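You operate a simulated robot arm through the tools that you are given. There is no shell and no other tool.

You are at the controls of a simulated robot arm. One attempt, no reset.

Task
The load stopped at the bench supply's limit: set the limit to 6 A, clear the load and restart it.
Fine: output off while the limit changes; input on last.

Only the result counts: the job must be done as asked and must still hold three seconds after the hand-in. Knocking over, shifting, dropping, spilling or breaking anything else fails it.

Robot
A 7-joint arm with a two-finger gripper, hanging from a carriage that runs on a rail from [-2.223, -0.002] to [0.257, 0] (x, y) and turns from -5.934 to 6.074 rad about z. Base frame: it is fixed where the carriage stands at the start and does not move with it; the origin is on the floor, on the carriage's upright axis, x ahead of it, y to its left, z up. Units: m, rad, N and s.
With the tool pointing down near the work surface it reaches from about 0.42 to 0.8 m from the robot's upright axis, wherever it stands. Its first joint turns from -2.496 to 2.496 rad. Places, roughly: bench supply [1.1, -0.2, 0.8]; black plug of the black lead (2x2x5 cm) [0.8, -0.3, 0.8]; blue light key [0.6, 1.1, 0.8]; clear key of the electronic load [0.9, 0.5, 0.8]; current dial of the electronic load [0.9, 0.4, 0.8]; electronic load [1.2, 0.5, 0.8]; end volts dial [0.9, 0.3, 0.8]; limit key of the bench supply [0.8, -0.2, 0.9]; mode key of the electronic load [0.9, 0.5, 0.9]; output key of the bench supply [0.8, -0.2, 0.9]; red plug of the white lead (2x2x5 cm) [0.8, -0.3, 0.8]; volts dial of the bench supply [0.8, -0.3, 0.9]; yellow input key [0.9, 0.5, 0.8]. Payload 1.37 kg.
The TCP is the grasp point between the finger pads, 0.016 m short of the fingertips. In the tool frame z runs along the fingers and y along their closing line. The gripper opens to 0.092 m; its body begins 0.074 m behind the TCP.
Orientation is that of the tool frame in the base frame, as a unit quaternion [x, y, z, w]. With the fingers straight down and closing along the base's y, the tool's x points along the base's -x, its y along +y and its z along -z.

Tools
- The arm moves only by the tool move_arm. Its argument "moves" is a list of rows, each an object of numbers (a shift or turn left out is 0, a gripper value left out holds the last): "dx", "dy", "dz": the shift along the base's x, y, z in m; "rx", "ry", "rz": the turn, a rotation vector about the base's x, y, z in rad; "fingers": the gripper command, from -1 (shut) to 1 (fully open), values between in proportion. In form: [{"dx": .., "dy": .., "dz": .., "rx": .., "ry": .., "rz": .., "fingers": ..}, ...]. A call has 1 to 20 rows; each row shifts and turns the commanded pose from where the row before left it. A row lasts 0.2 s, in which the tool goes at most 0.05 m and 0.15 rad; a call with a longer step from one row to the next is refused whole, and so is a gripper value outside its range. A pose out of reach is approached as far as the arm can. The call stops where the force on the tool passes 40 N (or 10 N more than at its start, if that is more) or the arm is blocked; 0.2 s more then pass. Each finger travels about 0.1318 m/s and halts on what it meets, pressing with about 26 N; the grip force reading is that of the motor and also rises with nothing between the fingers. The clock runs only during rows and for 0.2 s after the last one: add rows that do not move to give the fingers time. It gives the time, the measured TCP pose, the force on the tool (base axes), the opening and the grip force at its end, in the units of the frame above (readings bear some noise), with the torque about the TCP (base axes, N m) and any sound that the robot's microphone picked up.
- Cameras (640 x 400 px; columns grow to the right, rows downward): "scene" is now at [0.2896, 0.0096, 1.6188]; the picture's right is [0.14, -0.99, 0.00], its down [-0.82, -0.11, -0.57] and it looks along [0.56, 0.08, -0.82] (base axes); focal length 267 px, centre (320, 200). "wrist" rides on the gripper at [0.071, 0.019, -0.111] in the tool frame; the picture's right is [-0.26, 0.97, 0.00], its down [-0.78, -0.21, -0.59] and it looks along [-0.57, -0.15, 0.81] (tool axes); focal length 280 px, centre (320, 200). There is no depth. A picture from a camera that has moved, and an enlarged one, comes with that camera's place and axes in the base frame and with its lens.
- get_image(camera): a new picture of that camera. It takes no simulated time.
- slide_trunk(by): slides the trunk up (or, below 0, down) by that many m; the arm and the scene camera ride with it, the base frame stays. It gives what a move gives, with no picture.
- roll_base(legs): drives the robot by 1 to 6 legs, each [ahead, left, turn to the left] in m, m and rad, along the robot's own axes; the way and the turn of a leg run together, so that a leg with both is an arc; at most 1.5 m and 3.142 rad a leg. The arm and the cameras ride along, it lands a little off, and it stops where it bumps. It keeps to its track: a leg is cut to what the track allows. It gives what a move gives.
- head_to(pan, tilt): turns the head with the scene camera to pan (to the left, within 2.705 rad either way) and tilt (down, from -0.506 to 1.204), counted from straight ahead of the robot. It gives what a move gives.
- inspect(camera, box): a new picture of the part [left, top, right, bottom] of that camera's present view, enlarged. It takes no simulated time.
- finish_job(): hands the job in; it is judged then, once.

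Places have to be worked out from the pictures, the camera data and where the tool is seen. Open the gripper and draw the arm clear of the work before you hand the job in, unless the task says otherwise.

The tools are called after "Emit:" as a command line: name --argument value ..., lists and objects as JSON in quotes. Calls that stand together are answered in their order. move_arm: Moves the arm, as the interface text tells. Its arguments: {"type":"object","properties":{"moves":{"type":"array"}},"required":["moves"]} The other tools are called the same way: slide_trunk (by) moves the trunk up or down; roll_base (legs) drives the base; head_to (pan, tilt) turns the head that bears the scene camera; get_image (camera) takes a picture; inspect (camera, box) takes an enlarged picture of a part of a camera's view; finish_job () hands the job in.

At the start:

```text
time: 0.0
tool_pos: [0.7921, -0.0954, 1.0714]
tcp_rot: [0.0, 1.0, 0.0, 0.0]
contact_force: [1.4, 0.4, 0.1]
moment: [0.0, -0.01, 0.0]
opening: 0.0917
finger_force: 0.0
trunk travel left (down, up): [-0.275, 0.306]
robot x, y, heading: [0.0028, 0.0023, -0.003]
head pan, tilt (commanded): [0.136, 0.969]
```

scene: 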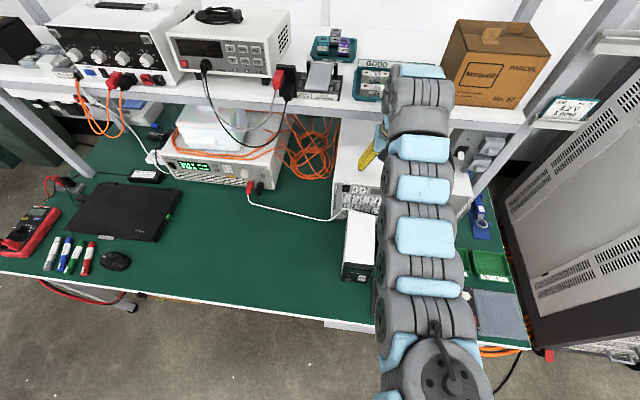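
wrist: 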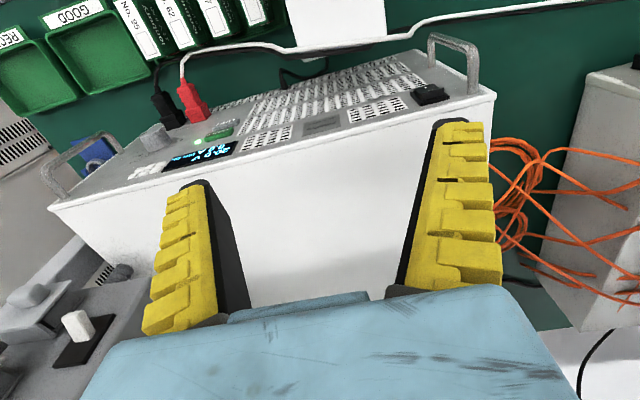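

I start by looking closer at the bench supply and the electronic load from the present camera views.

Emit:
inspect --camera "wrist" --box '[40, 60, 300, 220]'

Emit:
inspect --camera "scene" --box '[140, 120, 300, 220]'

Emit:
inspect --camera "scene" --box '[300, 120, 500, 245]'

```text
2.46 times, centred on (170, 140) of wrist
camera zoom: at [0.7218, -0.0744, 1.1834], right [0.26, 0.97, 0.0], down [0.78, -0.21, 0.59], along [0.57, -0.15, -0.81], focal length 690 px, centre (689, 348)
```

zoom: 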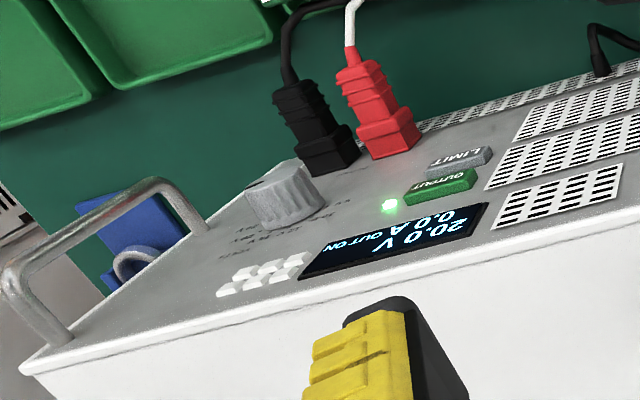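

```text
4.00 times, centred on (220, 170) of scene
camera zoom: at [0.2896, 0.0096, 1.6188], right [0.14, -0.99, 0.0], down [-0.82, -0.11, -0.57], along [0.56, 0.08, -0.82], focal length 1068 px, centre (720, 320)
```

zoom: 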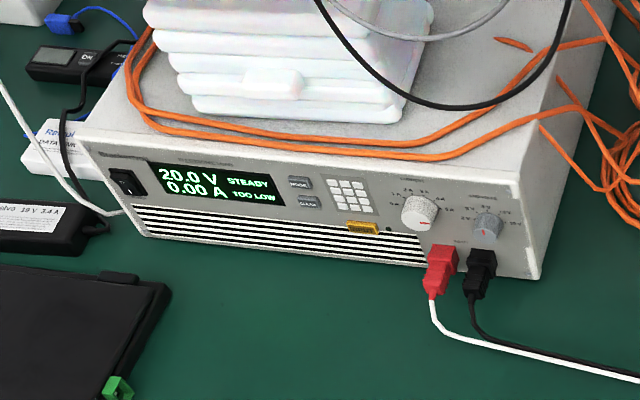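

```text
3.20 times, centred on (400, 182) of scene
camera zoom: at [0.2896, 0.0096, 1.6188], right [0.14, -0.99, 0.0], down [-0.82, -0.11, -0.57], along [0.56, 0.08, -0.82], focal length 854 px, centre (64, 256)
```

zoom: 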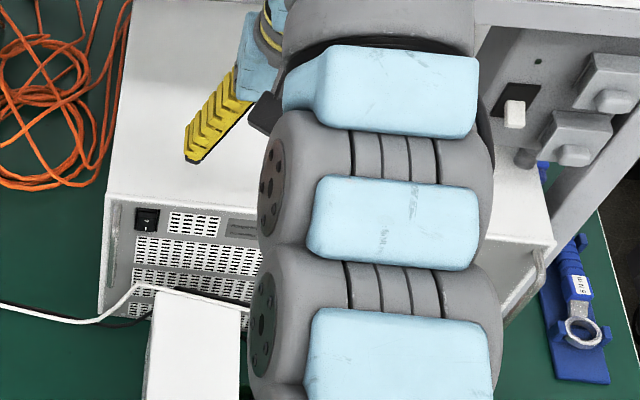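

The supply shows 20.0 V / 0.0 A OUT ON with LIMIT and OUTPUT keys plus one dial; the load shows STEADY, TOO LOW. I back the carriage off to have room to turn the tool and to see the panels from the front.

Emit:
roll_base --legs '[[-0.35, 0, 0]]'

```text
time: 2.2
tool_pos: [0.4488, -0.0972, 1.0718]
tcp_rot: [0.0, 1.0, -0.001, 0.0]
contact_force: [0.2, -0.5, 0.7]
moment: [0.0, 0.0, 0.01]
opening: 0.0918
finger_force: 0.0
trunk travel left (down, up): [-0.275, 0.306]
robot x, y, heading: [-0.3447, 0.0, -0.001]
head pan, tilt (commanded): [0.136, 0.969]
```

The carriage is now at x = -0.345. I tilt the head up a bit and take a picture to see both instruments.

Emit:
head_to --pan 0.05 --tilt 0.6

Emit:
get_image --camera "scene"

Emit:
get_image --camera "wrist"

```text
time: 3.1
tool_pos: [0.4474, -0.0984, 1.0712]
tcp_rot: [0.001, 1.0, 0.001, 0.0]
contact_force: [0.2, 0.4, -1.0]
moment: [-0.03, -0.02, 0.01]
opening: 0.0921
finger_force: 0.1
trunk travel left (down, up): [-0.275, 0.306]
robot x, y, heading: [-0.3454, 0.0009, -0.004]
head pan, tilt (commanded): [0.051, 0.6]
```

```text
taken
camera scene: at [-0.0373, 0.0033, 1.6485], right [0.05, -1.0, 0.0], down [-0.56, -0.03, -0.82], along [0.82, 0.04, -0.57], focal length 267 px, centre (320, 200)
```

scene: 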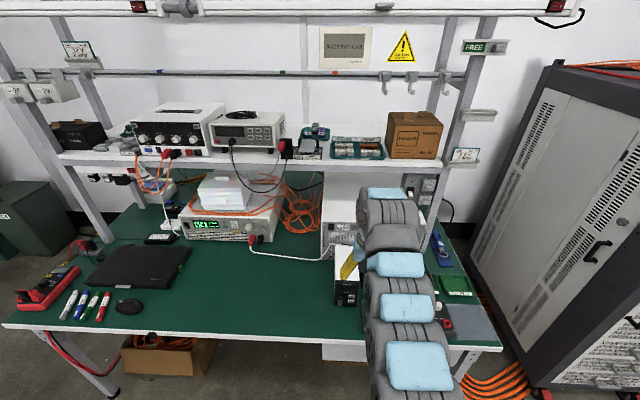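

```text
taken
camera wrist: at [0.3773, -0.0763, 1.1834], right [0.26, 0.96, 0.0], down [0.78, -0.21, 0.59], along [0.57, -0.16, -0.81], focal length 280 px, centre (320, 200)
```

wrist: 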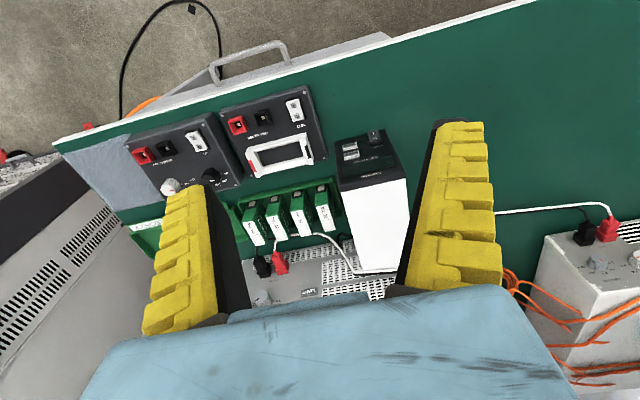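

The white box and battery holder stand in front of the supply. I zoom on the panels from the head camera and then turn the tool.

Emit:
inspect --camera "scene" --box '[300, 160, 480, 275]'

Emit:
inspect --camera "scene" --box '[160, 170, 320, 270]'

Emit:
inspect --camera "wrist" --box '[200, 200, 440, 310]'

```text
3.48 times, centred on (390, 218) of scene
camera zoom: at [-0.0373, 0.0033, 1.6485], right [0.05, -1.0, 0.0], down [-0.56, -0.03, -0.82], along [0.82, 0.04, -0.57], focal length 928 px, centre (76, 139)
```

zoom: 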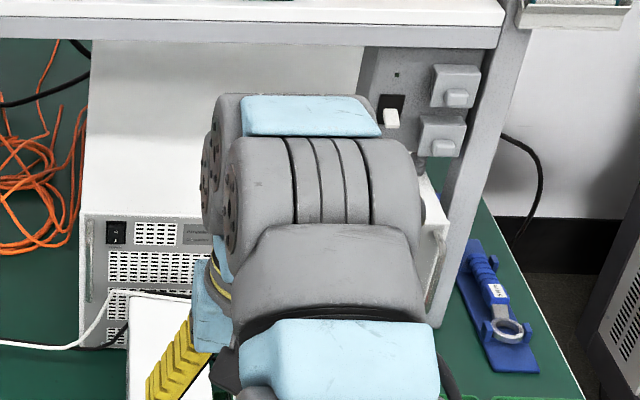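

```text
4.00 times, centred on (240, 220) of scene
camera zoom: at [-0.0373, 0.0033, 1.6485], right [0.05, -1.0, 0.0], down [-0.56, -0.03, -0.82], along [0.82, 0.04, -0.57], focal length 1068 px, centre (640, 120)
```

zoom: 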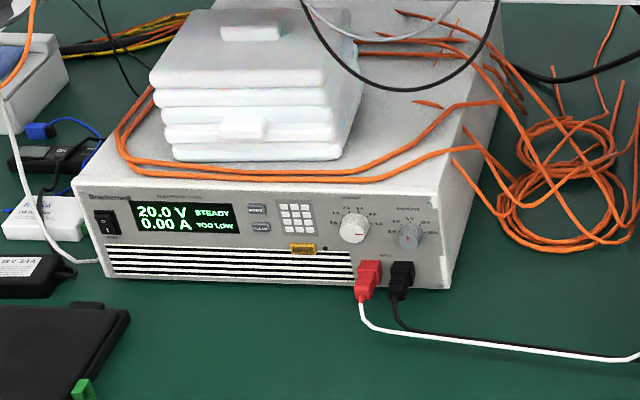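

```text
2.67 times, centred on (320, 255) of wrist
camera zoom: at [0.3773, -0.0763, 1.1834], right [0.26, 0.96, 0.0], down [0.78, -0.21, 0.59], along [0.57, -0.16, -0.81], focal length 748 px, centre (320, 53)
```

zoom: 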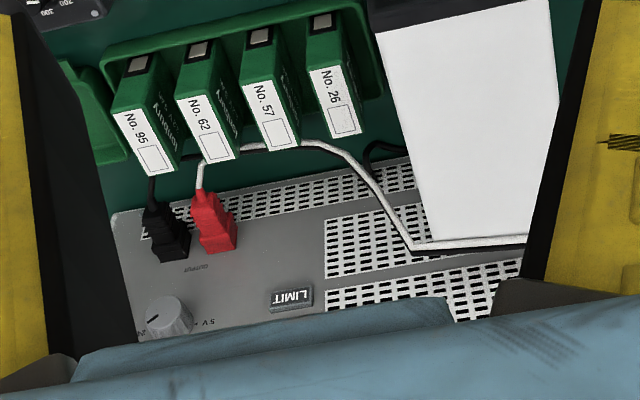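

I rotate the tool half a turn about the vertical, so that after tilting it forward the wrist camera will be above the fingers; I also shut the fingers and pull back slightly.

Emit:
move_arm --moves '[{"rz": 0.15, "dx": -0.01, "fingers": -1}, {"rz": 0.15, "dx": -0.01}, {"rz": 0.15, "dx": -0.01}, {"rz": 0.15, "dx": -0.01}, {"rz": 0.15, "dx": -0.01}, {"rz": 0.15, "dx": -0.01}, {"rz": 0.15, "dx": -0.01}, {"rz": 0.15, "dx": -0.01}, {"rz": 0.15, "dx": -0.01}, {"rz": 0.15, "dx": -0.01}, {"rz": 0.15}, {"rz": 0.15}]'

```text
time: 5.7
tool_pos: [0.3828, -0.1303, 1.0658]
tcp_rot: [0.783, -0.622, 0.0, 0.001]
contact_force: [0.7, 0.1, -0.2]
moment: [0.02, -0.01, -0.03]
opening: 0.0
finger_force: 26.1
out of reach, approached as far as the arm can: row 7
trunk travel left (down, up): [-0.275, 0.306]
robot x, y, heading: [-0.3426, 0.0027, -0.002]
head pan, tilt (commanded): [0.051, 0.6]
```

The turn came to 1.8 rad as commanded, with some position lag. I continue the remaining turn while watching the pose.

Emit:
move_arm --moves '[{"rz": 0.15}, {"rz": 0.15}, {"rz": 0.15}, {"rz": 0.15}]'

Emit:
get_image --camera "scene"

```text
time: 6.7
tool_pos: [0.3834, -0.1303, 1.0665]
tcp_rot: [0.932, -0.363, 0.0, 0.0]
contact_force: [-0.2, -0.4, 0.3]
moment: [0.0, 0.0, 0.01]
opening: 0.0
finger_force: 25.8
trunk travel left (down, up): [-0.275, 0.306]
robot x, y, heading: [-0.3425, 0.0022, 0.002]
head pan, tilt (commanded): [0.051, 0.6]
```

```text
taken
camera scene: at [-0.0373, 0.0033, 1.6486], right [0.05, -1.0, 0.0], down [-0.56, -0.03, -0.83], along [0.82, 0.04, -0.56], focal length 267 px, centre (320, 200)
```

scene: 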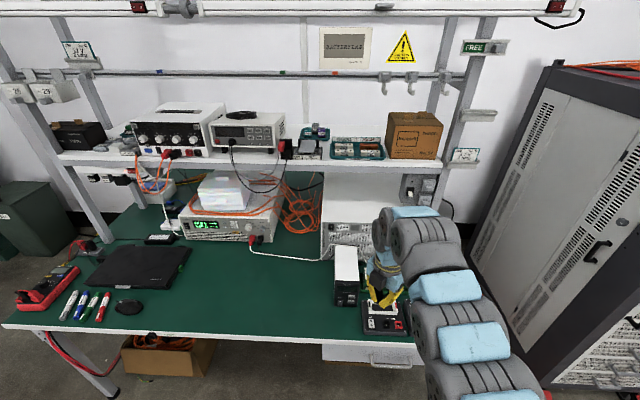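

The arm follows well now at 2.4 rad of turn. I finish the half turn.

Emit:
move_arm --moves '[{"rz": 0.15}, {"rz": 0.15}, {"rz": 0.15}, {"rz": 0.15}, {"rz": 0.142}]'

```text
time: 7.9
tool_pos: [0.3842, -0.1295, 1.0646]
tcp_rot: [1.0, -0.001, 0.0, 0.0]
contact_force: [0.3, -0.7, 0.2]
moment: [0.02, -0.01, 0.01]
opening: 0.0
finger_force: 25.8
trunk travel left (down, up): [-0.275, 0.306]
robot x, y, heading: [-0.343, -0.0064, -0.001]
head pan, tilt (commanded): [0.051, 0.6]
```

Now the tool's x points ahead; I tilt the tool forward by about 1.57 rad about -y while holding the TCP in place.

Emit:
move_arm --moves '[{"ry": -0.15}, {"ry": -0.15}, {"ry": -0.15}, {"ry": -0.15}, {"ry": -0.15}, {"ry": -0.15}, {"ry": -0.15}]'

Emit:
get_image --camera "wrist"

Emit:
get_image --camera "scene"

```text
time: 9.5
tool_pos: [0.39, -0.1317, 1.068]
tcp_rot: [1.0, -0.006, 0.014, -0.002]
contact_force: [0.6, -0.5, 0.4]
moment: [0.0, 0.04, -0.01]
opening: 0.0001
finger_force: 25.9
out of reach, approached as far as the arm can: row 1, 2, 3, 4, 5, 6, 7
trunk travel left (down, up): [-0.275, 0.306]
robot x, y, heading: [-0.342, -0.0063, -0.002]
head pan, tilt (commanded): [0.051, 0.6]
```

```text
taken
camera wrist: at [0.4576, -0.1512, 1.1814], right [-0.27, -0.96, -0.01], down [-0.79, 0.22, 0.57], along [-0.54, 0.17, -0.82], focal length 280 px, centre (320, 200)
```

wrist: 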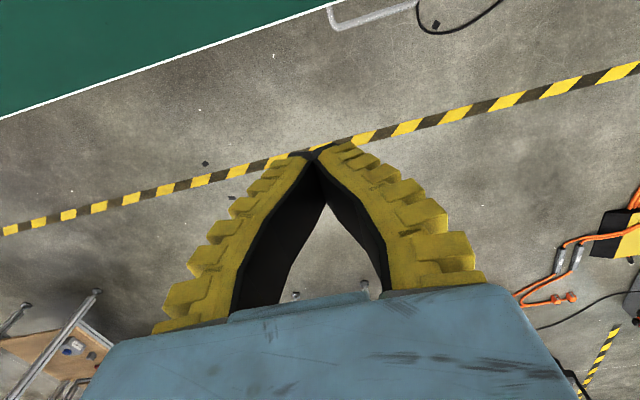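

```text
taken
camera scene: at [-0.0373, 0.0033, 1.6486], right [0.05, -1.0, 0.0], down [-0.56, -0.03, -0.83], along [0.82, 0.04, -0.56], focal length 267 px, centre (320, 200)
```

scene: 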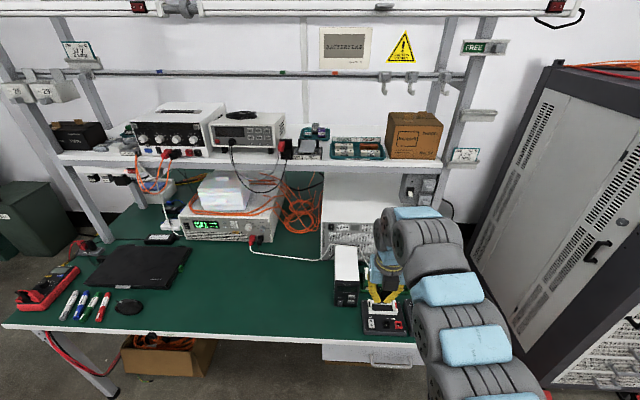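

The forward tilt is not reachable in this wrist configuration. I send one still row to learn whether the command is kept at the unreachable pose.

Emit:
move_arm --moves '[{"fingers": -1}]'

```text
time: 9.9
tool_pos: [0.3912, -0.1318, 1.0674]
tcp_rot: [1.0, -0.006, 0.015, -0.002]
contact_force: [0.5, 0.0, -0.2]
moment: [-0.01, -0.01, -0.01]
opening: 0.0001
finger_force: 26.2
trunk travel left (down, up): [-0.275, 0.306]
robot x, y, heading: [-0.3472, -0.0007, 0.001]
head pan, tilt (commanded): [0.051, 0.6]
```

The command resets to the real pose after each call. I turn back about z by 1.57 so the camera sits on the side, then try tilting forward.

Emit:
move_arm --moves '[{"rz": -0.15}, {"rz": -0.15}, {"rz": -0.15}, {"rz": -0.15}, {"rz": -0.15}, {"rz": -0.15}, {"rz": -0.15}, {"rz": -0.15}, {"rz": -0.15}, {"rz": -0.15}, {"rz": -0.07}, {"ry": -0.15}, {"ry": -0.15}, {"ry": -0.15}, {"ry": -0.15}]'

```text
time: 13.1
tool_pos: [0.4139, -0.1568, 1.0716]
tcp_rot: [0.677, -0.672, 0.228, -0.195]
contact_force: [-6.2, -6.8, -0.9]
moment: [0.59, -0.61, 0.38]
opening: 0.0
finger_force: 25.8
out of reach, approached as far as the arm can: row 12
trunk travel left (down, up): [-0.275, 0.306]
robot x, y, heading: [-0.3421, 0.0008, -0.0]
head pan, tilt (commanded): [0.051, 0.6]
```

The tilt works in this orientation (about 0.6 rad reached), but a force of ~9 N shows; I check the pictures for contact.

Emit:
get_image --camera "scene"

Emit:
get_image --camera "wrist"

Emit:
move_arm --moves '[{"fingers": -1}]'

```text
taken
camera scene: at [-0.0374, 0.0025, 1.6486], right [0.05, -1.0, 0.0], down [-0.56, -0.03, -0.83], along [0.82, 0.04, -0.56], focal length 267 px, centre (320, 200)
```

scene: 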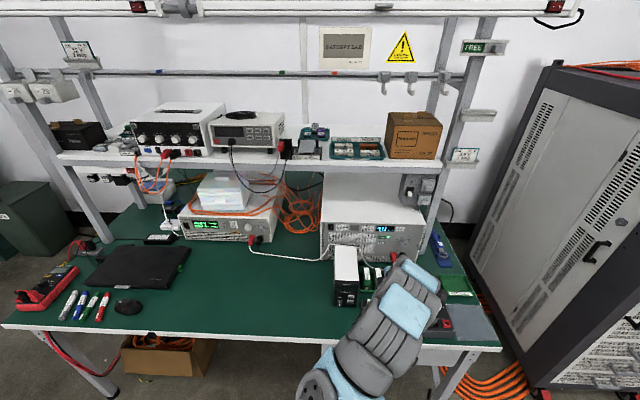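

```text
taken
camera wrist: at [0.3339, -0.2225, 1.1556], right [-0.79, 0.24, -0.56], down [-0.16, 0.81, 0.57], along [0.59, 0.54, -0.6], focal length 280 px, centre (320, 200)
```

wrist: 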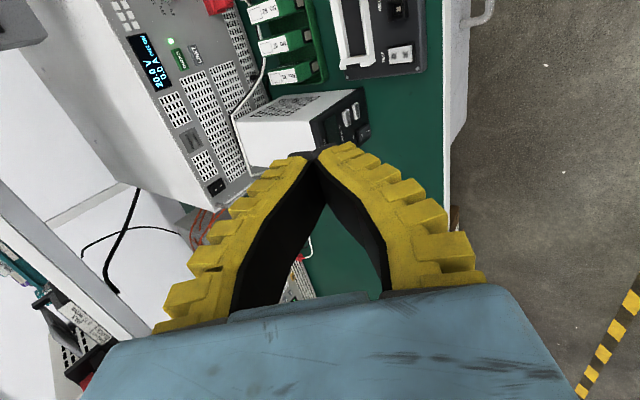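

```text
time: 13.5
tool_pos: [0.4056, -0.159, 1.0597]
tcp_rot: [-0.668, 0.681, -0.221, 0.202]
contact_force: [0.1, 0.3, -0.3]
moment: [-0.04, -0.02, 0.02]
opening: 0.0
finger_force: 26.0
trunk travel left (down, up): [-0.275, 0.306]
robot x, y, heading: [-0.3466, -0.0008, -0.002]
head pan, tilt (commanded): [0.051, 0.6]
```

Only a transient; the arm re-postured and the supply's front is now visible. I continue tilting to horizontal.

Emit:
move_arm --moves '[{"ry": -0.15}, {"ry": -0.15}, {"ry": -0.15}, {"ry": -0.15}, {"ry": -0.15}, {"ry": -0.15}]'

Emit:
get_image --camera "scene"

Emit:
get_image --camera "wrist"

```text
time: 14.9
tool_pos: [0.4063, -0.1581, 1.0597]
tcp_rot: [-0.505, 0.526, -0.489, 0.479]
contact_force: [-1.2, -0.3, 0.0]
moment: [0.04, -0.04, -0.04]
opening: 0.0001
finger_force: 26.0
trunk travel left (down, up): [-0.275, 0.306]
robot x, y, heading: [-0.3418, 0.0022, -0.005]
head pan, tilt (commanded): [0.051, 0.6]
```

```text
taken
camera scene: at [-0.0375, 0.0032, 1.6485], right [0.05, -1.0, 0.0], down [-0.56, -0.03, -0.82], along [0.82, 0.04, -0.57], focal length 267 px, centre (320, 200)
```

scene: 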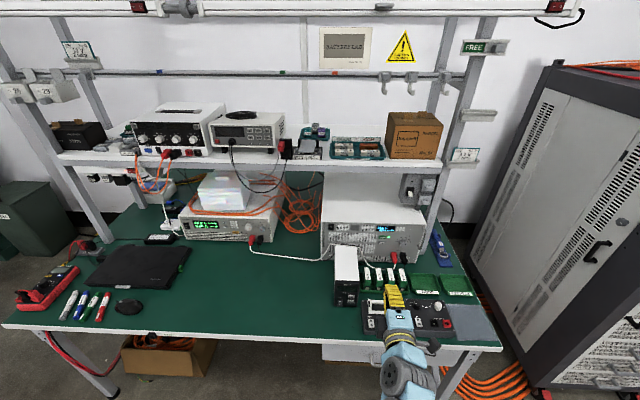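

```text
taken
camera wrist: at [0.2928, -0.2235, 1.0484], right [-0.05, 0.27, -0.96], down [-0.55, 0.79, 0.26], along [0.83, 0.54, 0.11], focal length 280 px, centre (320, 200)
```

wrist: 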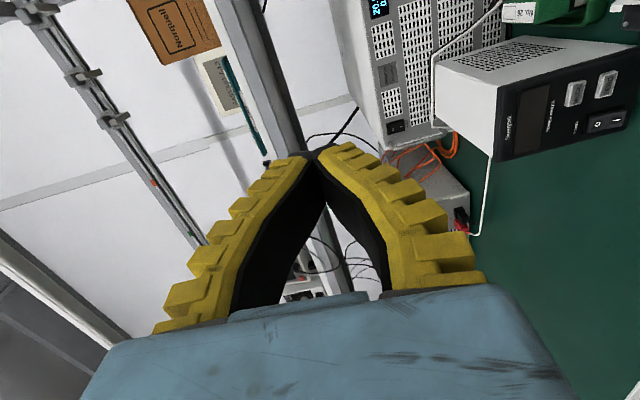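

The tool now points ahead and both panels are free in the head view. I zoom in on the supply and the load.

Emit:
inspect --camera "scene" --box '[310, 205, 440, 286]'

Emit:
inspect --camera "scene" --box '[365, 215, 429, 255]'

Emit:
inspect --camera "scene" --box '[176, 205, 280, 270]'

```text
4.92 times, centred on (375, 246) of scene
camera zoom: at [-0.0375, 0.0032, 1.6485], right [0.05, -1.0, 0.0], down [-0.56, -0.03, -0.82], along [0.82, 0.04, -0.57], focal length 1314 px, centre (49, -24)
```

zoom: 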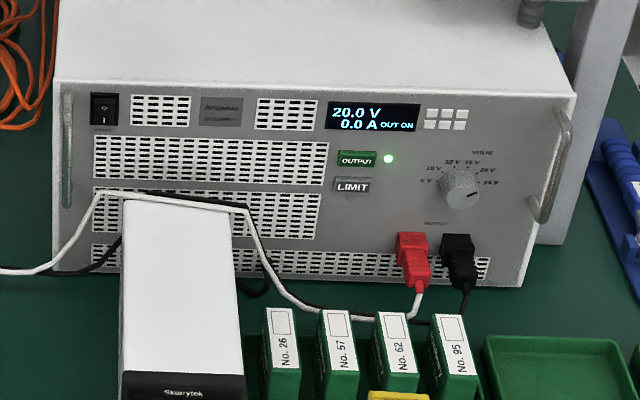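

```text
10.00 times, centred on (397, 235) of scene
camera zoom: at [-0.0375, 0.0032, 1.6485], right [0.05, -1.0, 0.0], down [-0.56, -0.03, -0.82], along [0.82, 0.04, -0.57], focal length 2669 px, centre (-450, -150)
```

zoom: 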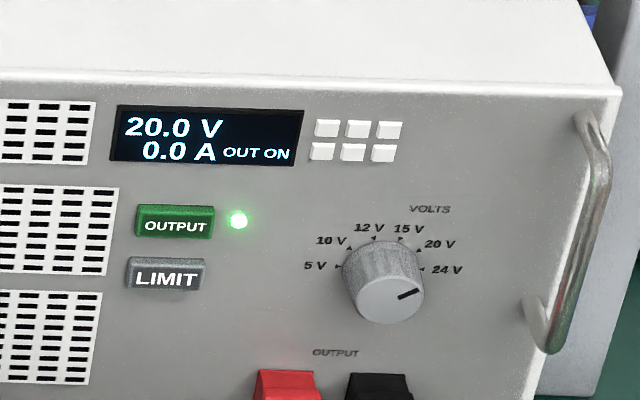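

```text
6.15 times, centred on (228, 238) of scene
camera zoom: at [-0.0375, 0.0032, 1.6485], right [0.05, -1.0, 0.0], down [-0.56, -0.03, -0.82], along [0.82, 0.04, -0.57], focal length 1642 px, centre (886, -31)
```

zoom: 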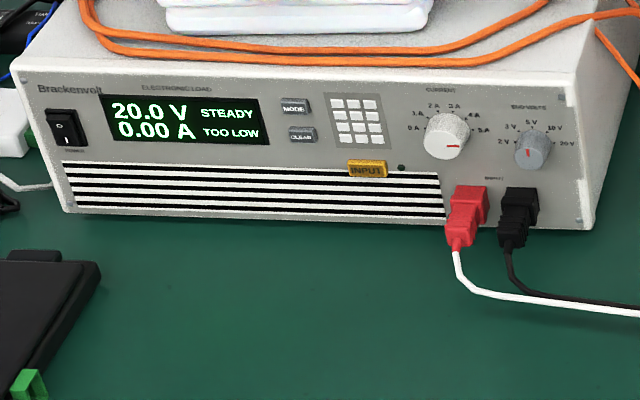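

CLEAR triangulates to about (0.918, 0.503, 0.823) from two head views; the volts dial needs no change (20 V) and LIMIT is a key. I raise the trunk to get a second clear view of the supply for triangulation.

Emit:
slide_trunk --by 0.25

Emit:
get_image --camera "scene"

Emit:
inspect --camera "scene" --box '[310, 255, 438, 335]'

Emit:
inspect --camera "scene" --box '[176, 255, 280, 320]'

```text
time: 17.5
tool_pos: [0.4069, -0.158, 1.3107]
tcp_rot: [-0.507, 0.525, -0.488, 0.478]
contact_force: [1.1, -0.1, 0.3]
moment: [0.0, -0.03, -0.01]
opening: 0.0
finger_force: 26.3
trunk travel left (down, up): [-0.525, 0.056]
robot x, y, heading: [-0.3465, 0.0005, -0.001]
head pan, tilt (commanded): [0.051, 0.6]
```

```text
taken
camera scene: at [-0.0373, 0.0033, 1.8985], right [0.05, -1.0, 0.0], down [-0.56, -0.03, -0.83], along [0.82, 0.04, -0.56], focal length 267 px, centre (320, 200)
```

scene: 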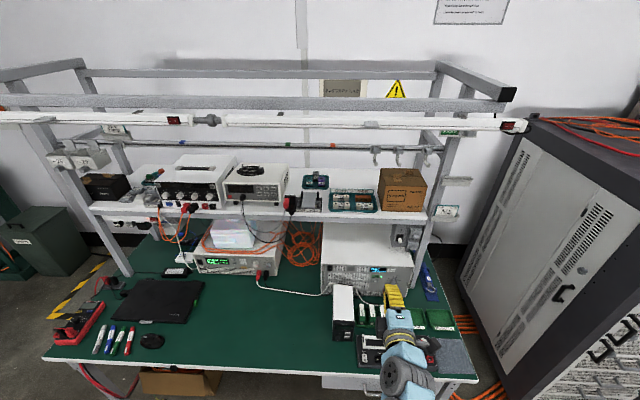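

```text
5.00 times, centred on (374, 295) of scene
camera zoom: at [-0.0373, 0.0033, 1.8985], right [0.05, -1.0, 0.0], down [-0.56, -0.03, -0.83], along [0.82, 0.04, -0.56], focal length 1334 px, centre (50, -275)
```

zoom: 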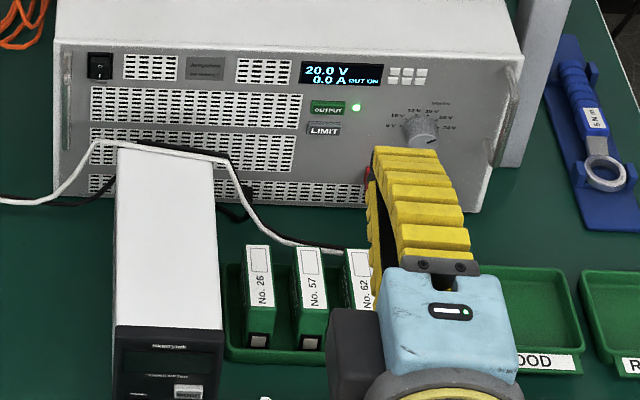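

```text
6.15 times, centred on (228, 288) of scene
camera zoom: at [-0.0373, 0.0033, 1.8985], right [0.05, -1.0, 0.0], down [-0.56, -0.03, -0.83], along [0.82, 0.04, -0.56], focal length 1642 px, centre (886, -338)
```

zoom: 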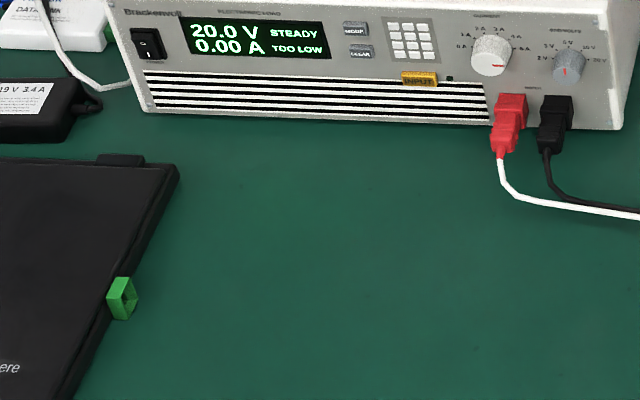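

The supply keys work out at OUTPUT ≈ (0.812, -0.217, 0.886) and LIMIT ≈ (0.810, -0.216, 0.861), INPUT of the load ≈ (0.918, 0.458, 0.788). I try rolling the tool about its axis, so the camera comes on top, while still in free space.

Emit:
move_arm --moves '[{"rx": -0.15}, {"rx": -0.15}, {"rx": -0.15}, {"rx": -0.15}, {"rx": -0.15}, {"rx": -0.15}, {"rx": -0.15}, {"rx": -0.15}, {"rx": -0.15}, {"rx": -0.15}, {"rx": -0.07}]'

Emit:
get_image --camera "scene"

Emit:
get_image --camera "wrist"

```text
time: 19.9
tool_pos: [0.4068, -0.1584, 1.3108]
tcp_rot: [0.696, -0.027, 0.717, 0.02]
contact_force: [1.0, -0.4, -0.4]
moment: [0.0, -0.02, -0.03]
opening: 0.0
finger_force: 26.2
trunk travel left (down, up): [-0.525, 0.056]
robot x, y, heading: [-0.343, -0.0026, -0.001]
head pan, tilt (commanded): [0.051, 0.6]
```

```text
taken
camera scene: at [-0.0373, 0.0033, 1.8986], right [0.05, -1.0, 0.0], down [-0.56, -0.03, -0.83], along [0.82, 0.04, -0.56], focal length 267 px, centre (320, 200)
```

scene: 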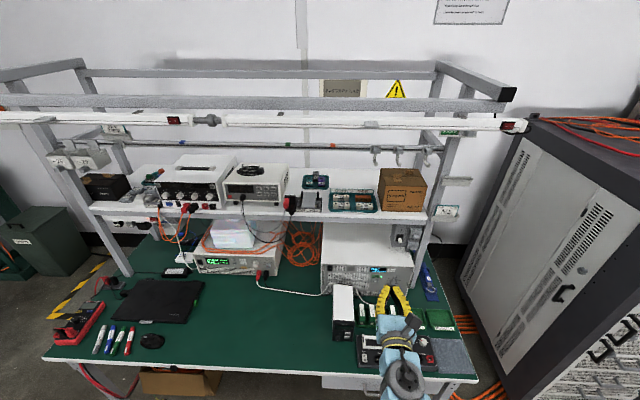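

```text
taken
camera wrist: at [0.2932, -0.1691, 1.3788], right [-0.06, -0.96, -0.27], down [-0.55, 0.26, -0.79], along [0.83, 0.11, -0.54], focal length 280 px, centre (320, 200)
```

wrist: 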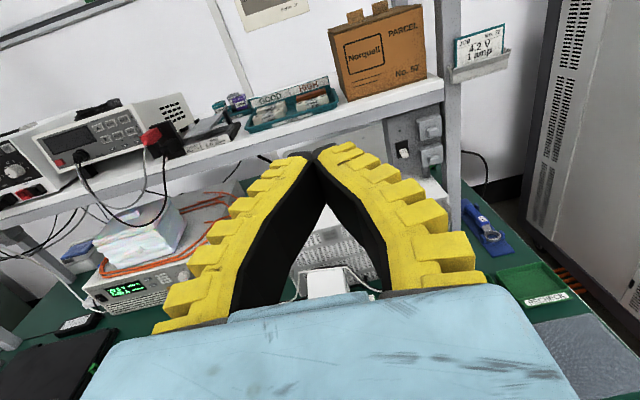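

The camera-on-top pose works. I lower the trunk again, pitch the tool 0.5 rad downward and shift to the OUTPUT key's y while still in front of the bench.

Emit:
slide_trunk --by -0.25

Emit:
move_arm --moves '[{"ry": 0.125, "dy": -0.015}, {"ry": 0.125, "dy": -0.015}, {"ry": 0.125, "dy": -0.015}, {"ry": 0.125, "dy": -0.014}]'

Emit:
head_to --pan -0.1 --tilt 0.9

Emit:
get_image --camera "scene"

Emit:
get_image --camera "wrist"

```text
time: 22.5
tool_pos: [0.4067, -0.1582, 1.0599]
tcp_rot: [0.696, -0.027, 0.717, 0.019]
contact_force: [0.9, -0.6, 0.3]
moment: [-0.02, 0.0, 0.04]
opening: 0.0
finger_force: 25.8
trunk travel left (down, up): [-0.275, 0.306]
robot x, y, heading: [-0.3437, 0.0021, 0.0]
head pan, tilt (commanded): [0.051, 0.6]
```

```text
time: 23.5
tool_pos: [0.4092, -0.2163, 1.0629]
tcp_rot: [0.852, -0.022, 0.522, 0.027]
contact_force: [0.0, 0.0, -0.9]
moment: [0.03, -0.03, 0.0]
opening: 0.0
finger_force: 26.1
trunk travel left (down, up): [-0.275, 0.306]
robot x, y, heading: [-0.3431, 0.0002, 0.0]
head pan, tilt (commanded): [0.051, 0.6]
```

```text
time: 24.3
tool_pos: [0.4091, -0.2161, 1.0619]
tcp_rot: [0.851, -0.021, 0.523, 0.025]
contact_force: [-0.6, 0.7, -0.5]
moment: [0.0, 0.01, -0.02]
opening: 0.0003
finger_force: 26.1
trunk travel left (down, up): [-0.275, 0.306]
robot x, y, heading: [-0.3434, 0.0045, 0.0]
head pan, tilt (commanded): [-0.099, 0.901]
```

```text
taken
camera scene: at [-0.0504, -0.0086, 1.6239], right [-0.1, -0.99, 0.0], down [-0.78, 0.08, -0.62], along [0.62, -0.06, -0.78], focal length 267 px, centre (320, 200)
```

scene: 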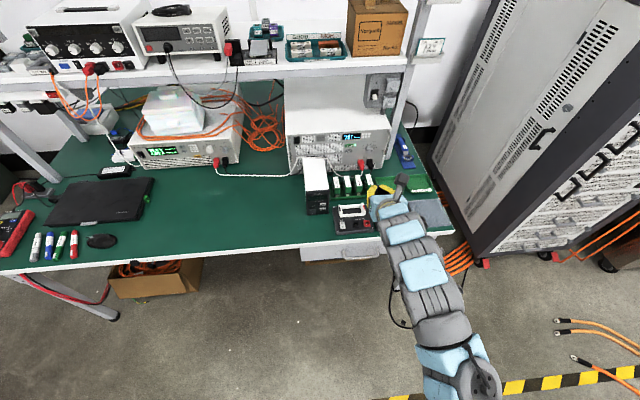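

```text
taken
camera wrist: at [0.3407, -0.2274, 1.1756], right [-0.18, -0.96, -0.21], down [-0.86, 0.26, -0.43], along [0.47, 0.11, -0.88], focal length 280 px, centre (320, 200)
```

wrist: 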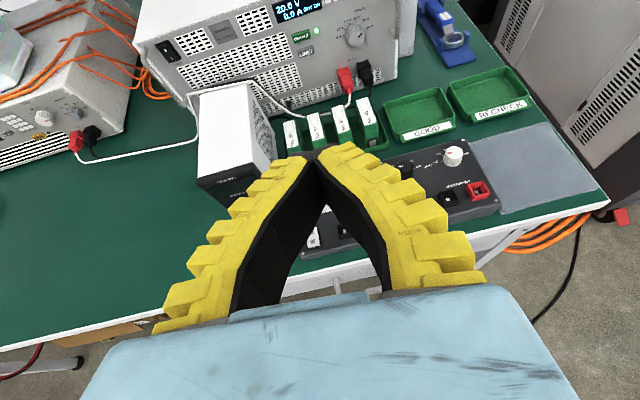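

The pose looks good; the tool has a slight -0.08 rad yaw that I correct. I then drive 0.30 m ahead at this height, staying above everything on the bench.

Emit:
move_arm --moves '[{"rz": 0.078}]'

Emit:
roll_base --legs '[[0.3, 0, 0]]'

Emit:
get_image --camera "wrist"

Emit:
get_image --camera "scene"

```text
time: 24.7
tool_pos: [0.407, -0.2166, 1.0607]
tcp_rot: [0.852, 0.012, 0.523, 0.004]
contact_force: [-0.7, 0.4, 0.6]
moment: [0.0, 0.01, -0.01]
opening: 0.0
finger_force: 25.9
trunk travel left (down, up): [-0.275, 0.306]
robot x, y, heading: [-0.3455, -0.0008, -0.001]
head pan, tilt (commanded): [-0.099, 0.901]
```

```text
time: 26.7
tool_pos: [0.7011, -0.2118, 1.0613]
tcp_rot: [0.852, 0.014, 0.524, 0.003]
contact_force: [0.6, -0.3, 0.5]
moment: [0.01, 0.01, 0.03]
opening: 0.0
finger_force: 26.4
trunk travel left (down, up): [-0.275, 0.306]
robot x, y, heading: [-0.0538, 0.0011, 0.008]
head pan, tilt (commanded): [-0.099, 0.901]
```

```text
taken
camera wrist: at [0.6352, -0.2277, 1.1756], right [-0.1, -0.97, -0.21], down [-0.88, 0.18, -0.43], along [0.46, 0.15, -0.88], focal length 280 px, centre (320, 200)
```

wrist: 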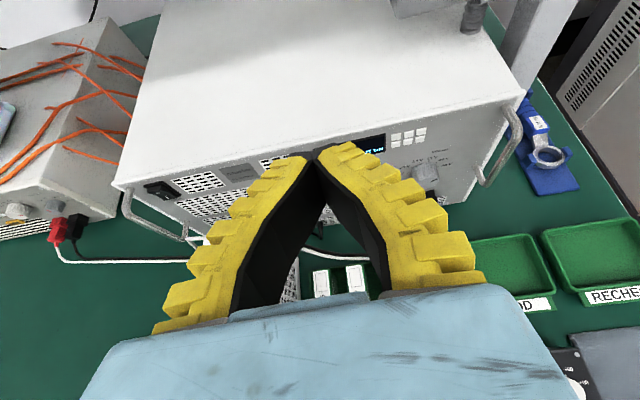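

```text
taken
camera scene: at [0.2419, -0.0063, 1.6238], right [-0.09, -1.0, 0.0], down [-0.78, 0.07, -0.62], along [0.62, -0.06, -0.78], focal length 267 px, centre (320, 200)
```

scene: 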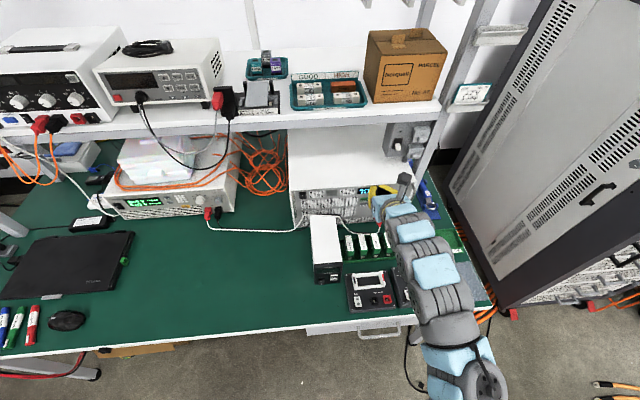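

The tool is above the tray in front of the supply at (0.701, -0.212, 1.061). I lower the trunk 0.16 m, which keeps the arm's posture, then look again.

Emit:
slide_trunk --by -0.16

Emit:
get_image --camera "wrist"

Emit:
get_image --camera "scene"

```text
time: 28.5
tool_pos: [0.7019, -0.21, 0.9005]
tcp_rot: [0.852, 0.014, 0.524, 0.003]
contact_force: [0.3, 1.0, 0.7]
moment: [-0.03, 0.01, 0.0]
opening: 0.0001
finger_force: 26.1
trunk travel left (down, up): [-0.115, 0.466]
robot x, y, heading: [-0.0511, -0.0005, 0.008]
head pan, tilt (commanded): [-0.099, 0.901]
```

```text
taken
camera wrist: at [0.6352, -0.2277, 1.0157], right [-0.1, -0.97, -0.21], down [-0.88, 0.18, -0.43], along [0.46, 0.15, -0.88], focal length 280 px, centre (320, 200)
```

wrist: 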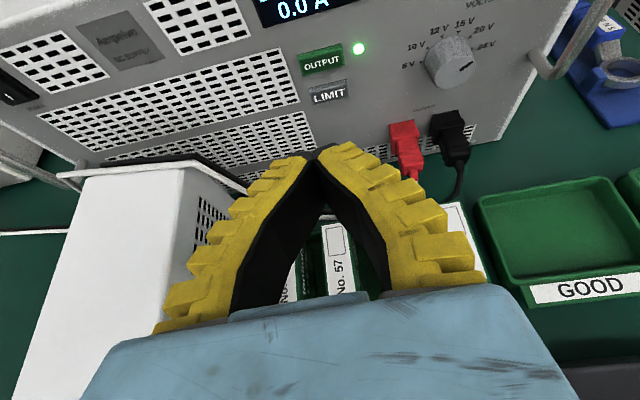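

```text
taken
camera scene: at [0.2419, -0.0063, 1.4639], right [-0.09, -1.0, 0.0], down [-0.78, 0.07, -0.62], along [0.62, -0.06, -0.78], focal length 267 px, centre (320, 200)
```

scene: 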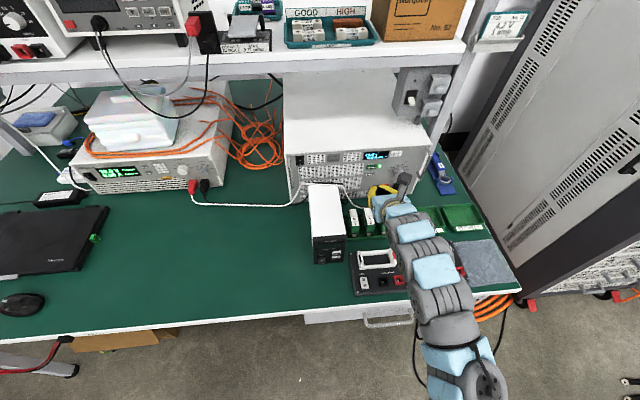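

The wrist view confirms OUTPUT near (0.81, -0.217, 0.886) and LIMIT near (0.81, -0.216, 0.860). I align so that the fingertips' upper edge is level with OUTPUT and stop about 2 cm short.

Emit:
move_arm --moves '[{"dx": 0.0, "dy": -0.007, "dz": -0.019}, {"dx": 0.03}, {"dx": 0.03}]'

Emit:
get_image --camera "wrist"

Emit:
inspect --camera "wrist" --box '[240, 80, 400, 180]'

```text
time: 29.3
tool_pos: [0.7021, -0.2107, 0.9017]
tcp_rot: [0.852, 0.014, 0.524, 0.003]
contact_force: [-0.1, 0.8, 0.5]
moment: [0.02, -0.05, 0.03]
opening: 0.0
finger_force: 26.4
out of reach, approached as far as the arm can: row 1, 2, 3
trunk travel left (down, up): [-0.115, 0.466]
robot x, y, heading: [-0.0493, 0.0005, 0.002]
head pan, tilt (commanded): [-0.099, 0.901]
```

```text
taken
camera wrist: at [0.6351, -0.2276, 1.0156], right [-0.1, -0.97, -0.21], down [-0.88, 0.18, -0.43], along [0.46, 0.15, -0.88], focal length 280 px, centre (320, 200)
```

wrist: 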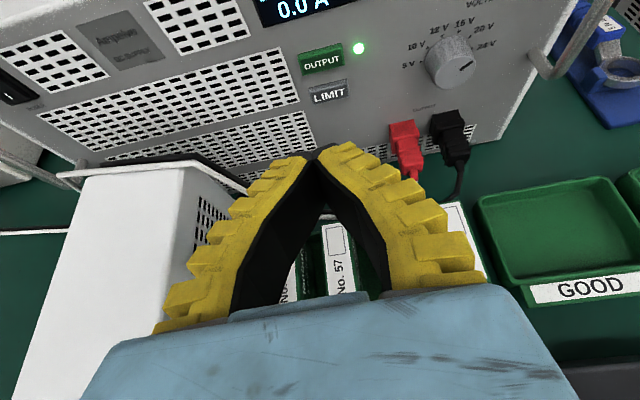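

```text
4.00 times, centred on (320, 130) of wrist
camera zoom: at [0.6351, -0.2276, 1.0156], right [-0.1, -0.97, -0.21], down [-0.88, 0.18, -0.43], along [0.46, 0.15, -0.88], focal length 1122 px, centre (320, 480)
```

zoom: 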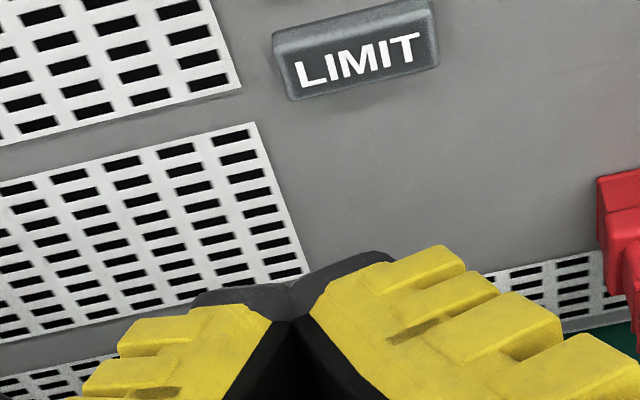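

The arm is at its stretch limit here, so nothing moved. I pull the arm back 0.1 m relative to the carriage first, then will drive the carriage closer.

Emit:
move_arm --moves '[{"dx": -0.025}, {"dx": -0.025}, {"dx": -0.025}, {"dx": -0.025}]'

Emit:
get_image --camera "scene"

```text
time: 30.3
tool_pos: [0.6011, -0.2106, 0.8989]
tcp_rot: [0.852, 0.014, 0.523, 0.004]
contact_force: [1.5, 0.1, -1.1]
moment: [0.0, -0.01, -0.03]
opening: 0.0002
finger_force: 25.9
trunk travel left (down, up): [-0.115, 0.466]
robot x, y, heading: [-0.0493, 0.0009, 0.008]
head pan, tilt (commanded): [-0.099, 0.901]
```

```text
taken
camera scene: at [0.2416, -0.0062, 1.4637], right [-0.09, -1.0, 0.0], down [-0.78, 0.07, -0.62], along [0.62, -0.06, -0.78], focal length 267 px, centre (320, 200)
```

scene: 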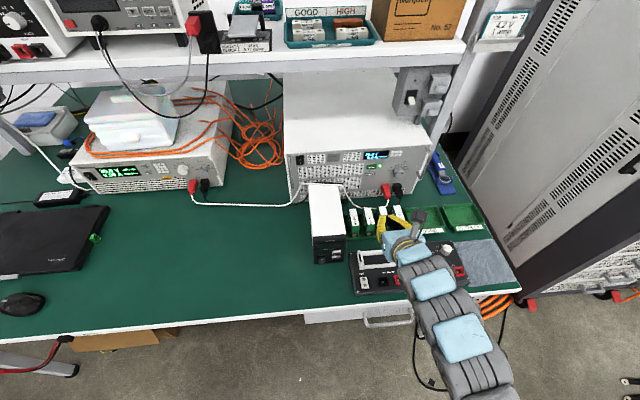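

Retracting works. Now I drive 0.15 m ahead so the press is well inside the arm's reach.

Emit:
roll_base --legs '[[0.15, 0, 0]]'

Emit:
move_arm --moves '[{"dy": -0.004, "dz": -0.018}]'

Emit:
get_image --camera "wrist"

Emit:
get_image --camera "scene"

```text
time: 31.7
tool_pos: [0.749, -0.2127, 0.8999]
tcp_rot: [0.852, 0.015, 0.523, 0.003]
contact_force: [0.2, 0.5, 0.2]
moment: [0.0, 0.02, -0.01]
opening: 0.0
finger_force: 25.8
trunk travel left (down, up): [-0.115, 0.466]
robot x, y, heading: [0.096, 0.0015, 0.004]
head pan, tilt (commanded): [-0.099, 0.901]
```

```text
time: 32.1
tool_pos: [0.7463, -0.2167, 0.8822]
tcp_rot: [0.852, 0.013, 0.523, 0.003]
contact_force: [0.5, 1.4, -0.9]
moment: [0.03, 0.01, 0.03]
opening: 0.0
finger_force: 26.3
trunk travel left (down, up): [-0.115, 0.466]
robot x, y, heading: [0.0973, 0.0013, 0.008]
head pan, tilt (commanded): [-0.099, 0.901]
```

```text
taken
camera wrist: at [0.6799, -0.2336, 0.996], right [-0.1, -0.97, -0.21], down [-0.88, 0.19, -0.43], along [0.46, 0.15, -0.88], focal length 280 px, centre (320, 200)
```

wrist: 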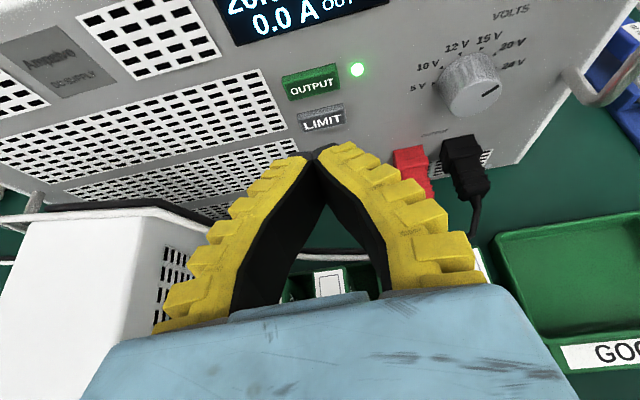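

```text
taken
camera scene: at [0.3885, -0.0064, 1.4637], right [-0.1, -1.0, 0.0], down [-0.78, 0.07, -0.62], along [0.62, -0.06, -0.78], focal length 267 px, centre (320, 200)
```

scene: 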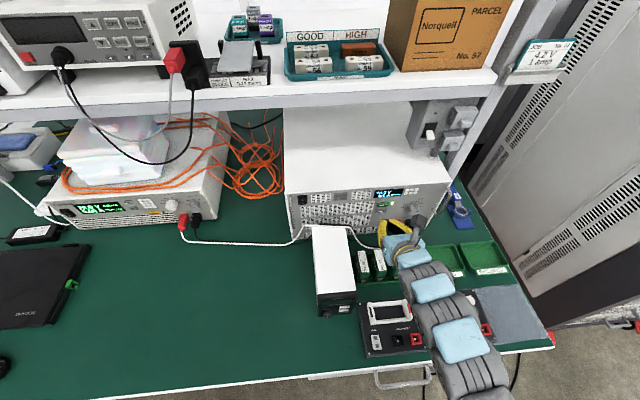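

The geometry is consistent: the fingertips' upper edge should meet OUTPUT at TCP x ≈ 0.79. I advance 4 cm to just before contact.

Emit:
move_arm --moves '[{"dx": 0.01}, {"dx": 0.01}, {"dx": 0.01}, {"dx": 0.008}]'

Emit:
inspect --camera "wrist" --box '[240, 60, 400, 180]'

Emit:
get_image --camera "scene"

```text
time: 33.1
tool_pos: [0.7856, -0.2159, 0.8822]
tcp_rot: [0.852, 0.014, 0.524, 0.003]
contact_force: [0.6, -0.2, 0.5]
moment: [0.02, 0.0, -0.01]
opening: 0.0002
finger_force: 25.8
trunk travel left (down, up): [-0.115, 0.466]
robot x, y, heading: [0.094, 0.0002, -0.0]
head pan, tilt (commanded): [-0.099, 0.901]
```

```text
3.33 times, centred on (320, 120) of wrist
camera zoom: at [0.7186, -0.2325, 0.9971], right [-0.1, -0.97, -0.21], down [-0.88, 0.18, -0.43], along [0.46, 0.15, -0.88], focal length 935 px, centre (320, 467)
```

zoom: 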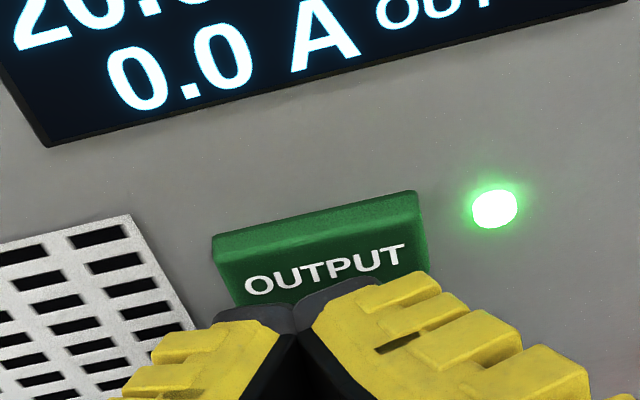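

```text
taken
camera scene: at [0.3887, -0.0064, 1.4638], right [-0.1, -1.0, 0.0], down [-0.78, 0.07, -0.62], along [0.62, -0.06, -0.78], focal length 267 px, centre (320, 200)
```

scene: 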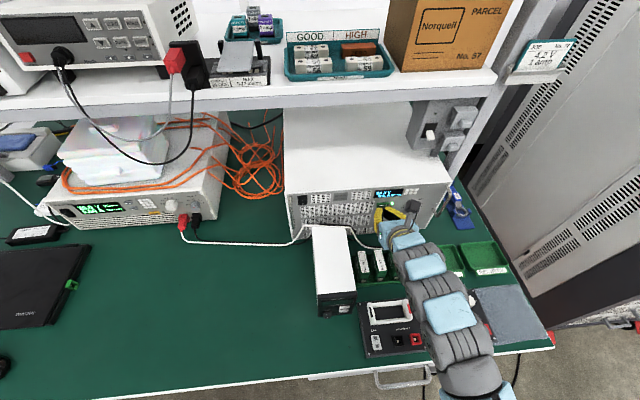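

The tips sit right in front of the OUTPUT key. I advance in 3 mm steps and watch the force and sound.

Emit:
move_arm --moves '[{"dx": 0.003}, {"dx": 0.003}, {"dx": 0.002}]'

Emit:
inspect --camera "wrist" --box '[220, 30, 420, 180]'

```text
time: 33.9
tool_pos: [0.7945, -0.2164, 0.8816]
tcp_rot: [0.852, 0.013, 0.524, 0.004]
contact_force: [-0.6, -0.1, 0.8]
moment: [0.01, -0.03, -0.03]
opening: 0.0
finger_force: 26.1
trunk travel left (down, up): [-0.115, 0.466]
robot x, y, heading: [0.0926, -0.0, -0.0]
head pan, tilt (commanded): [-0.099, 0.901]
```

```text
2.67 times, centred on (320, 105) of wrist
camera zoom: at [0.727, -0.2326, 0.9968], right [-0.1, -0.97, -0.21], down [-0.88, 0.19, -0.43], along [0.46, 0.15, -0.88], focal length 748 px, centre (320, 453)
```

zoom: 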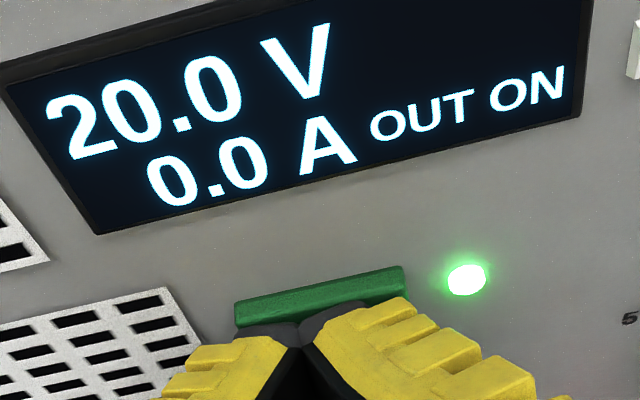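

No contact yet; the tips cover the front face of the key. I go on in small steps.

Emit:
move_arm --moves '[{"dx": 0.002}, {"dx": 0.002}]'

Emit:
inspect --camera "wrist" --box '[220, 30, 420, 180]'

```text
time: 34.5
tool_pos: [0.7971, -0.2154, 0.8823]
tcp_rot: [0.852, 0.014, 0.523, 0.003]
contact_force: [-1.9, -0.8, 0.3]
moment: [0.0, -0.05, 0.02]
opening: 0.006
finger_force: 28.0
trunk travel left (down, up): [-0.115, 0.466]
robot x, y, heading: [0.0951, -0.0016, 0.006]
head pan, tilt (commanded): [-0.099, 0.901]
heard: click
```

```text
2.67 times, centred on (320, 105) of wrist
camera zoom: at [0.7308, -0.2326, 0.9965], right [-0.1, -0.97, -0.21], down [-0.88, 0.19, -0.43], along [0.46, 0.15, -0.88], focal length 748 px, centre (320, 453)
```

zoom: 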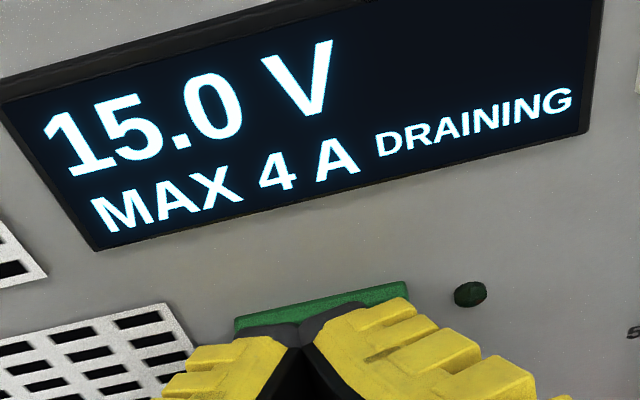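

OUTPUT clicked: the LED is out, the display shows MAX 4 A and DRAINING. I back off 2.5 cm and watch the draining.

Emit:
move_arm --moves '[{"dx": -0.01, "fingers": -1}, {"dx": -0.015}, {}, {}, {}]'

Emit:
get_image --camera "wrist"

```text
time: 35.7
tool_pos: [0.7729, -0.2163, 0.8821]
tcp_rot: [0.852, 0.013, 0.523, 0.004]
contact_force: [-0.7, 0.0, 0.2]
moment: [-0.04, 0.02, 0.0]
opening: 0.0
finger_force: 27.4
trunk travel left (down, up): [-0.115, 0.466]
robot x, y, heading: [0.0936, 0.0026, 0.001]
head pan, tilt (commanded): [-0.099, 0.901]
```

```text
taken
camera wrist: at [0.7058, -0.2331, 0.9962], right [-0.1, -0.97, -0.21], down [-0.88, 0.19, -0.43], along [0.46, 0.15, -0.88], focal length 280 px, centre (320, 200)
```

wrist: 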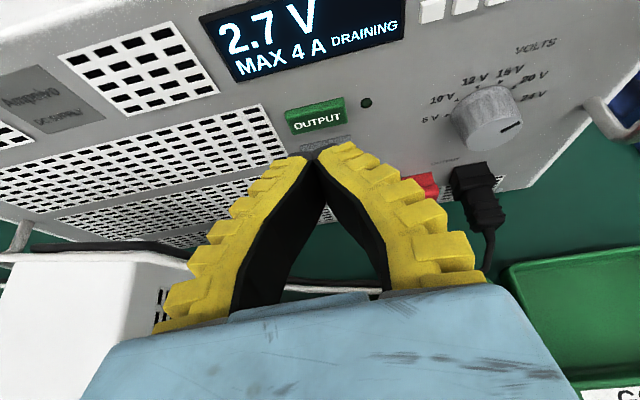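

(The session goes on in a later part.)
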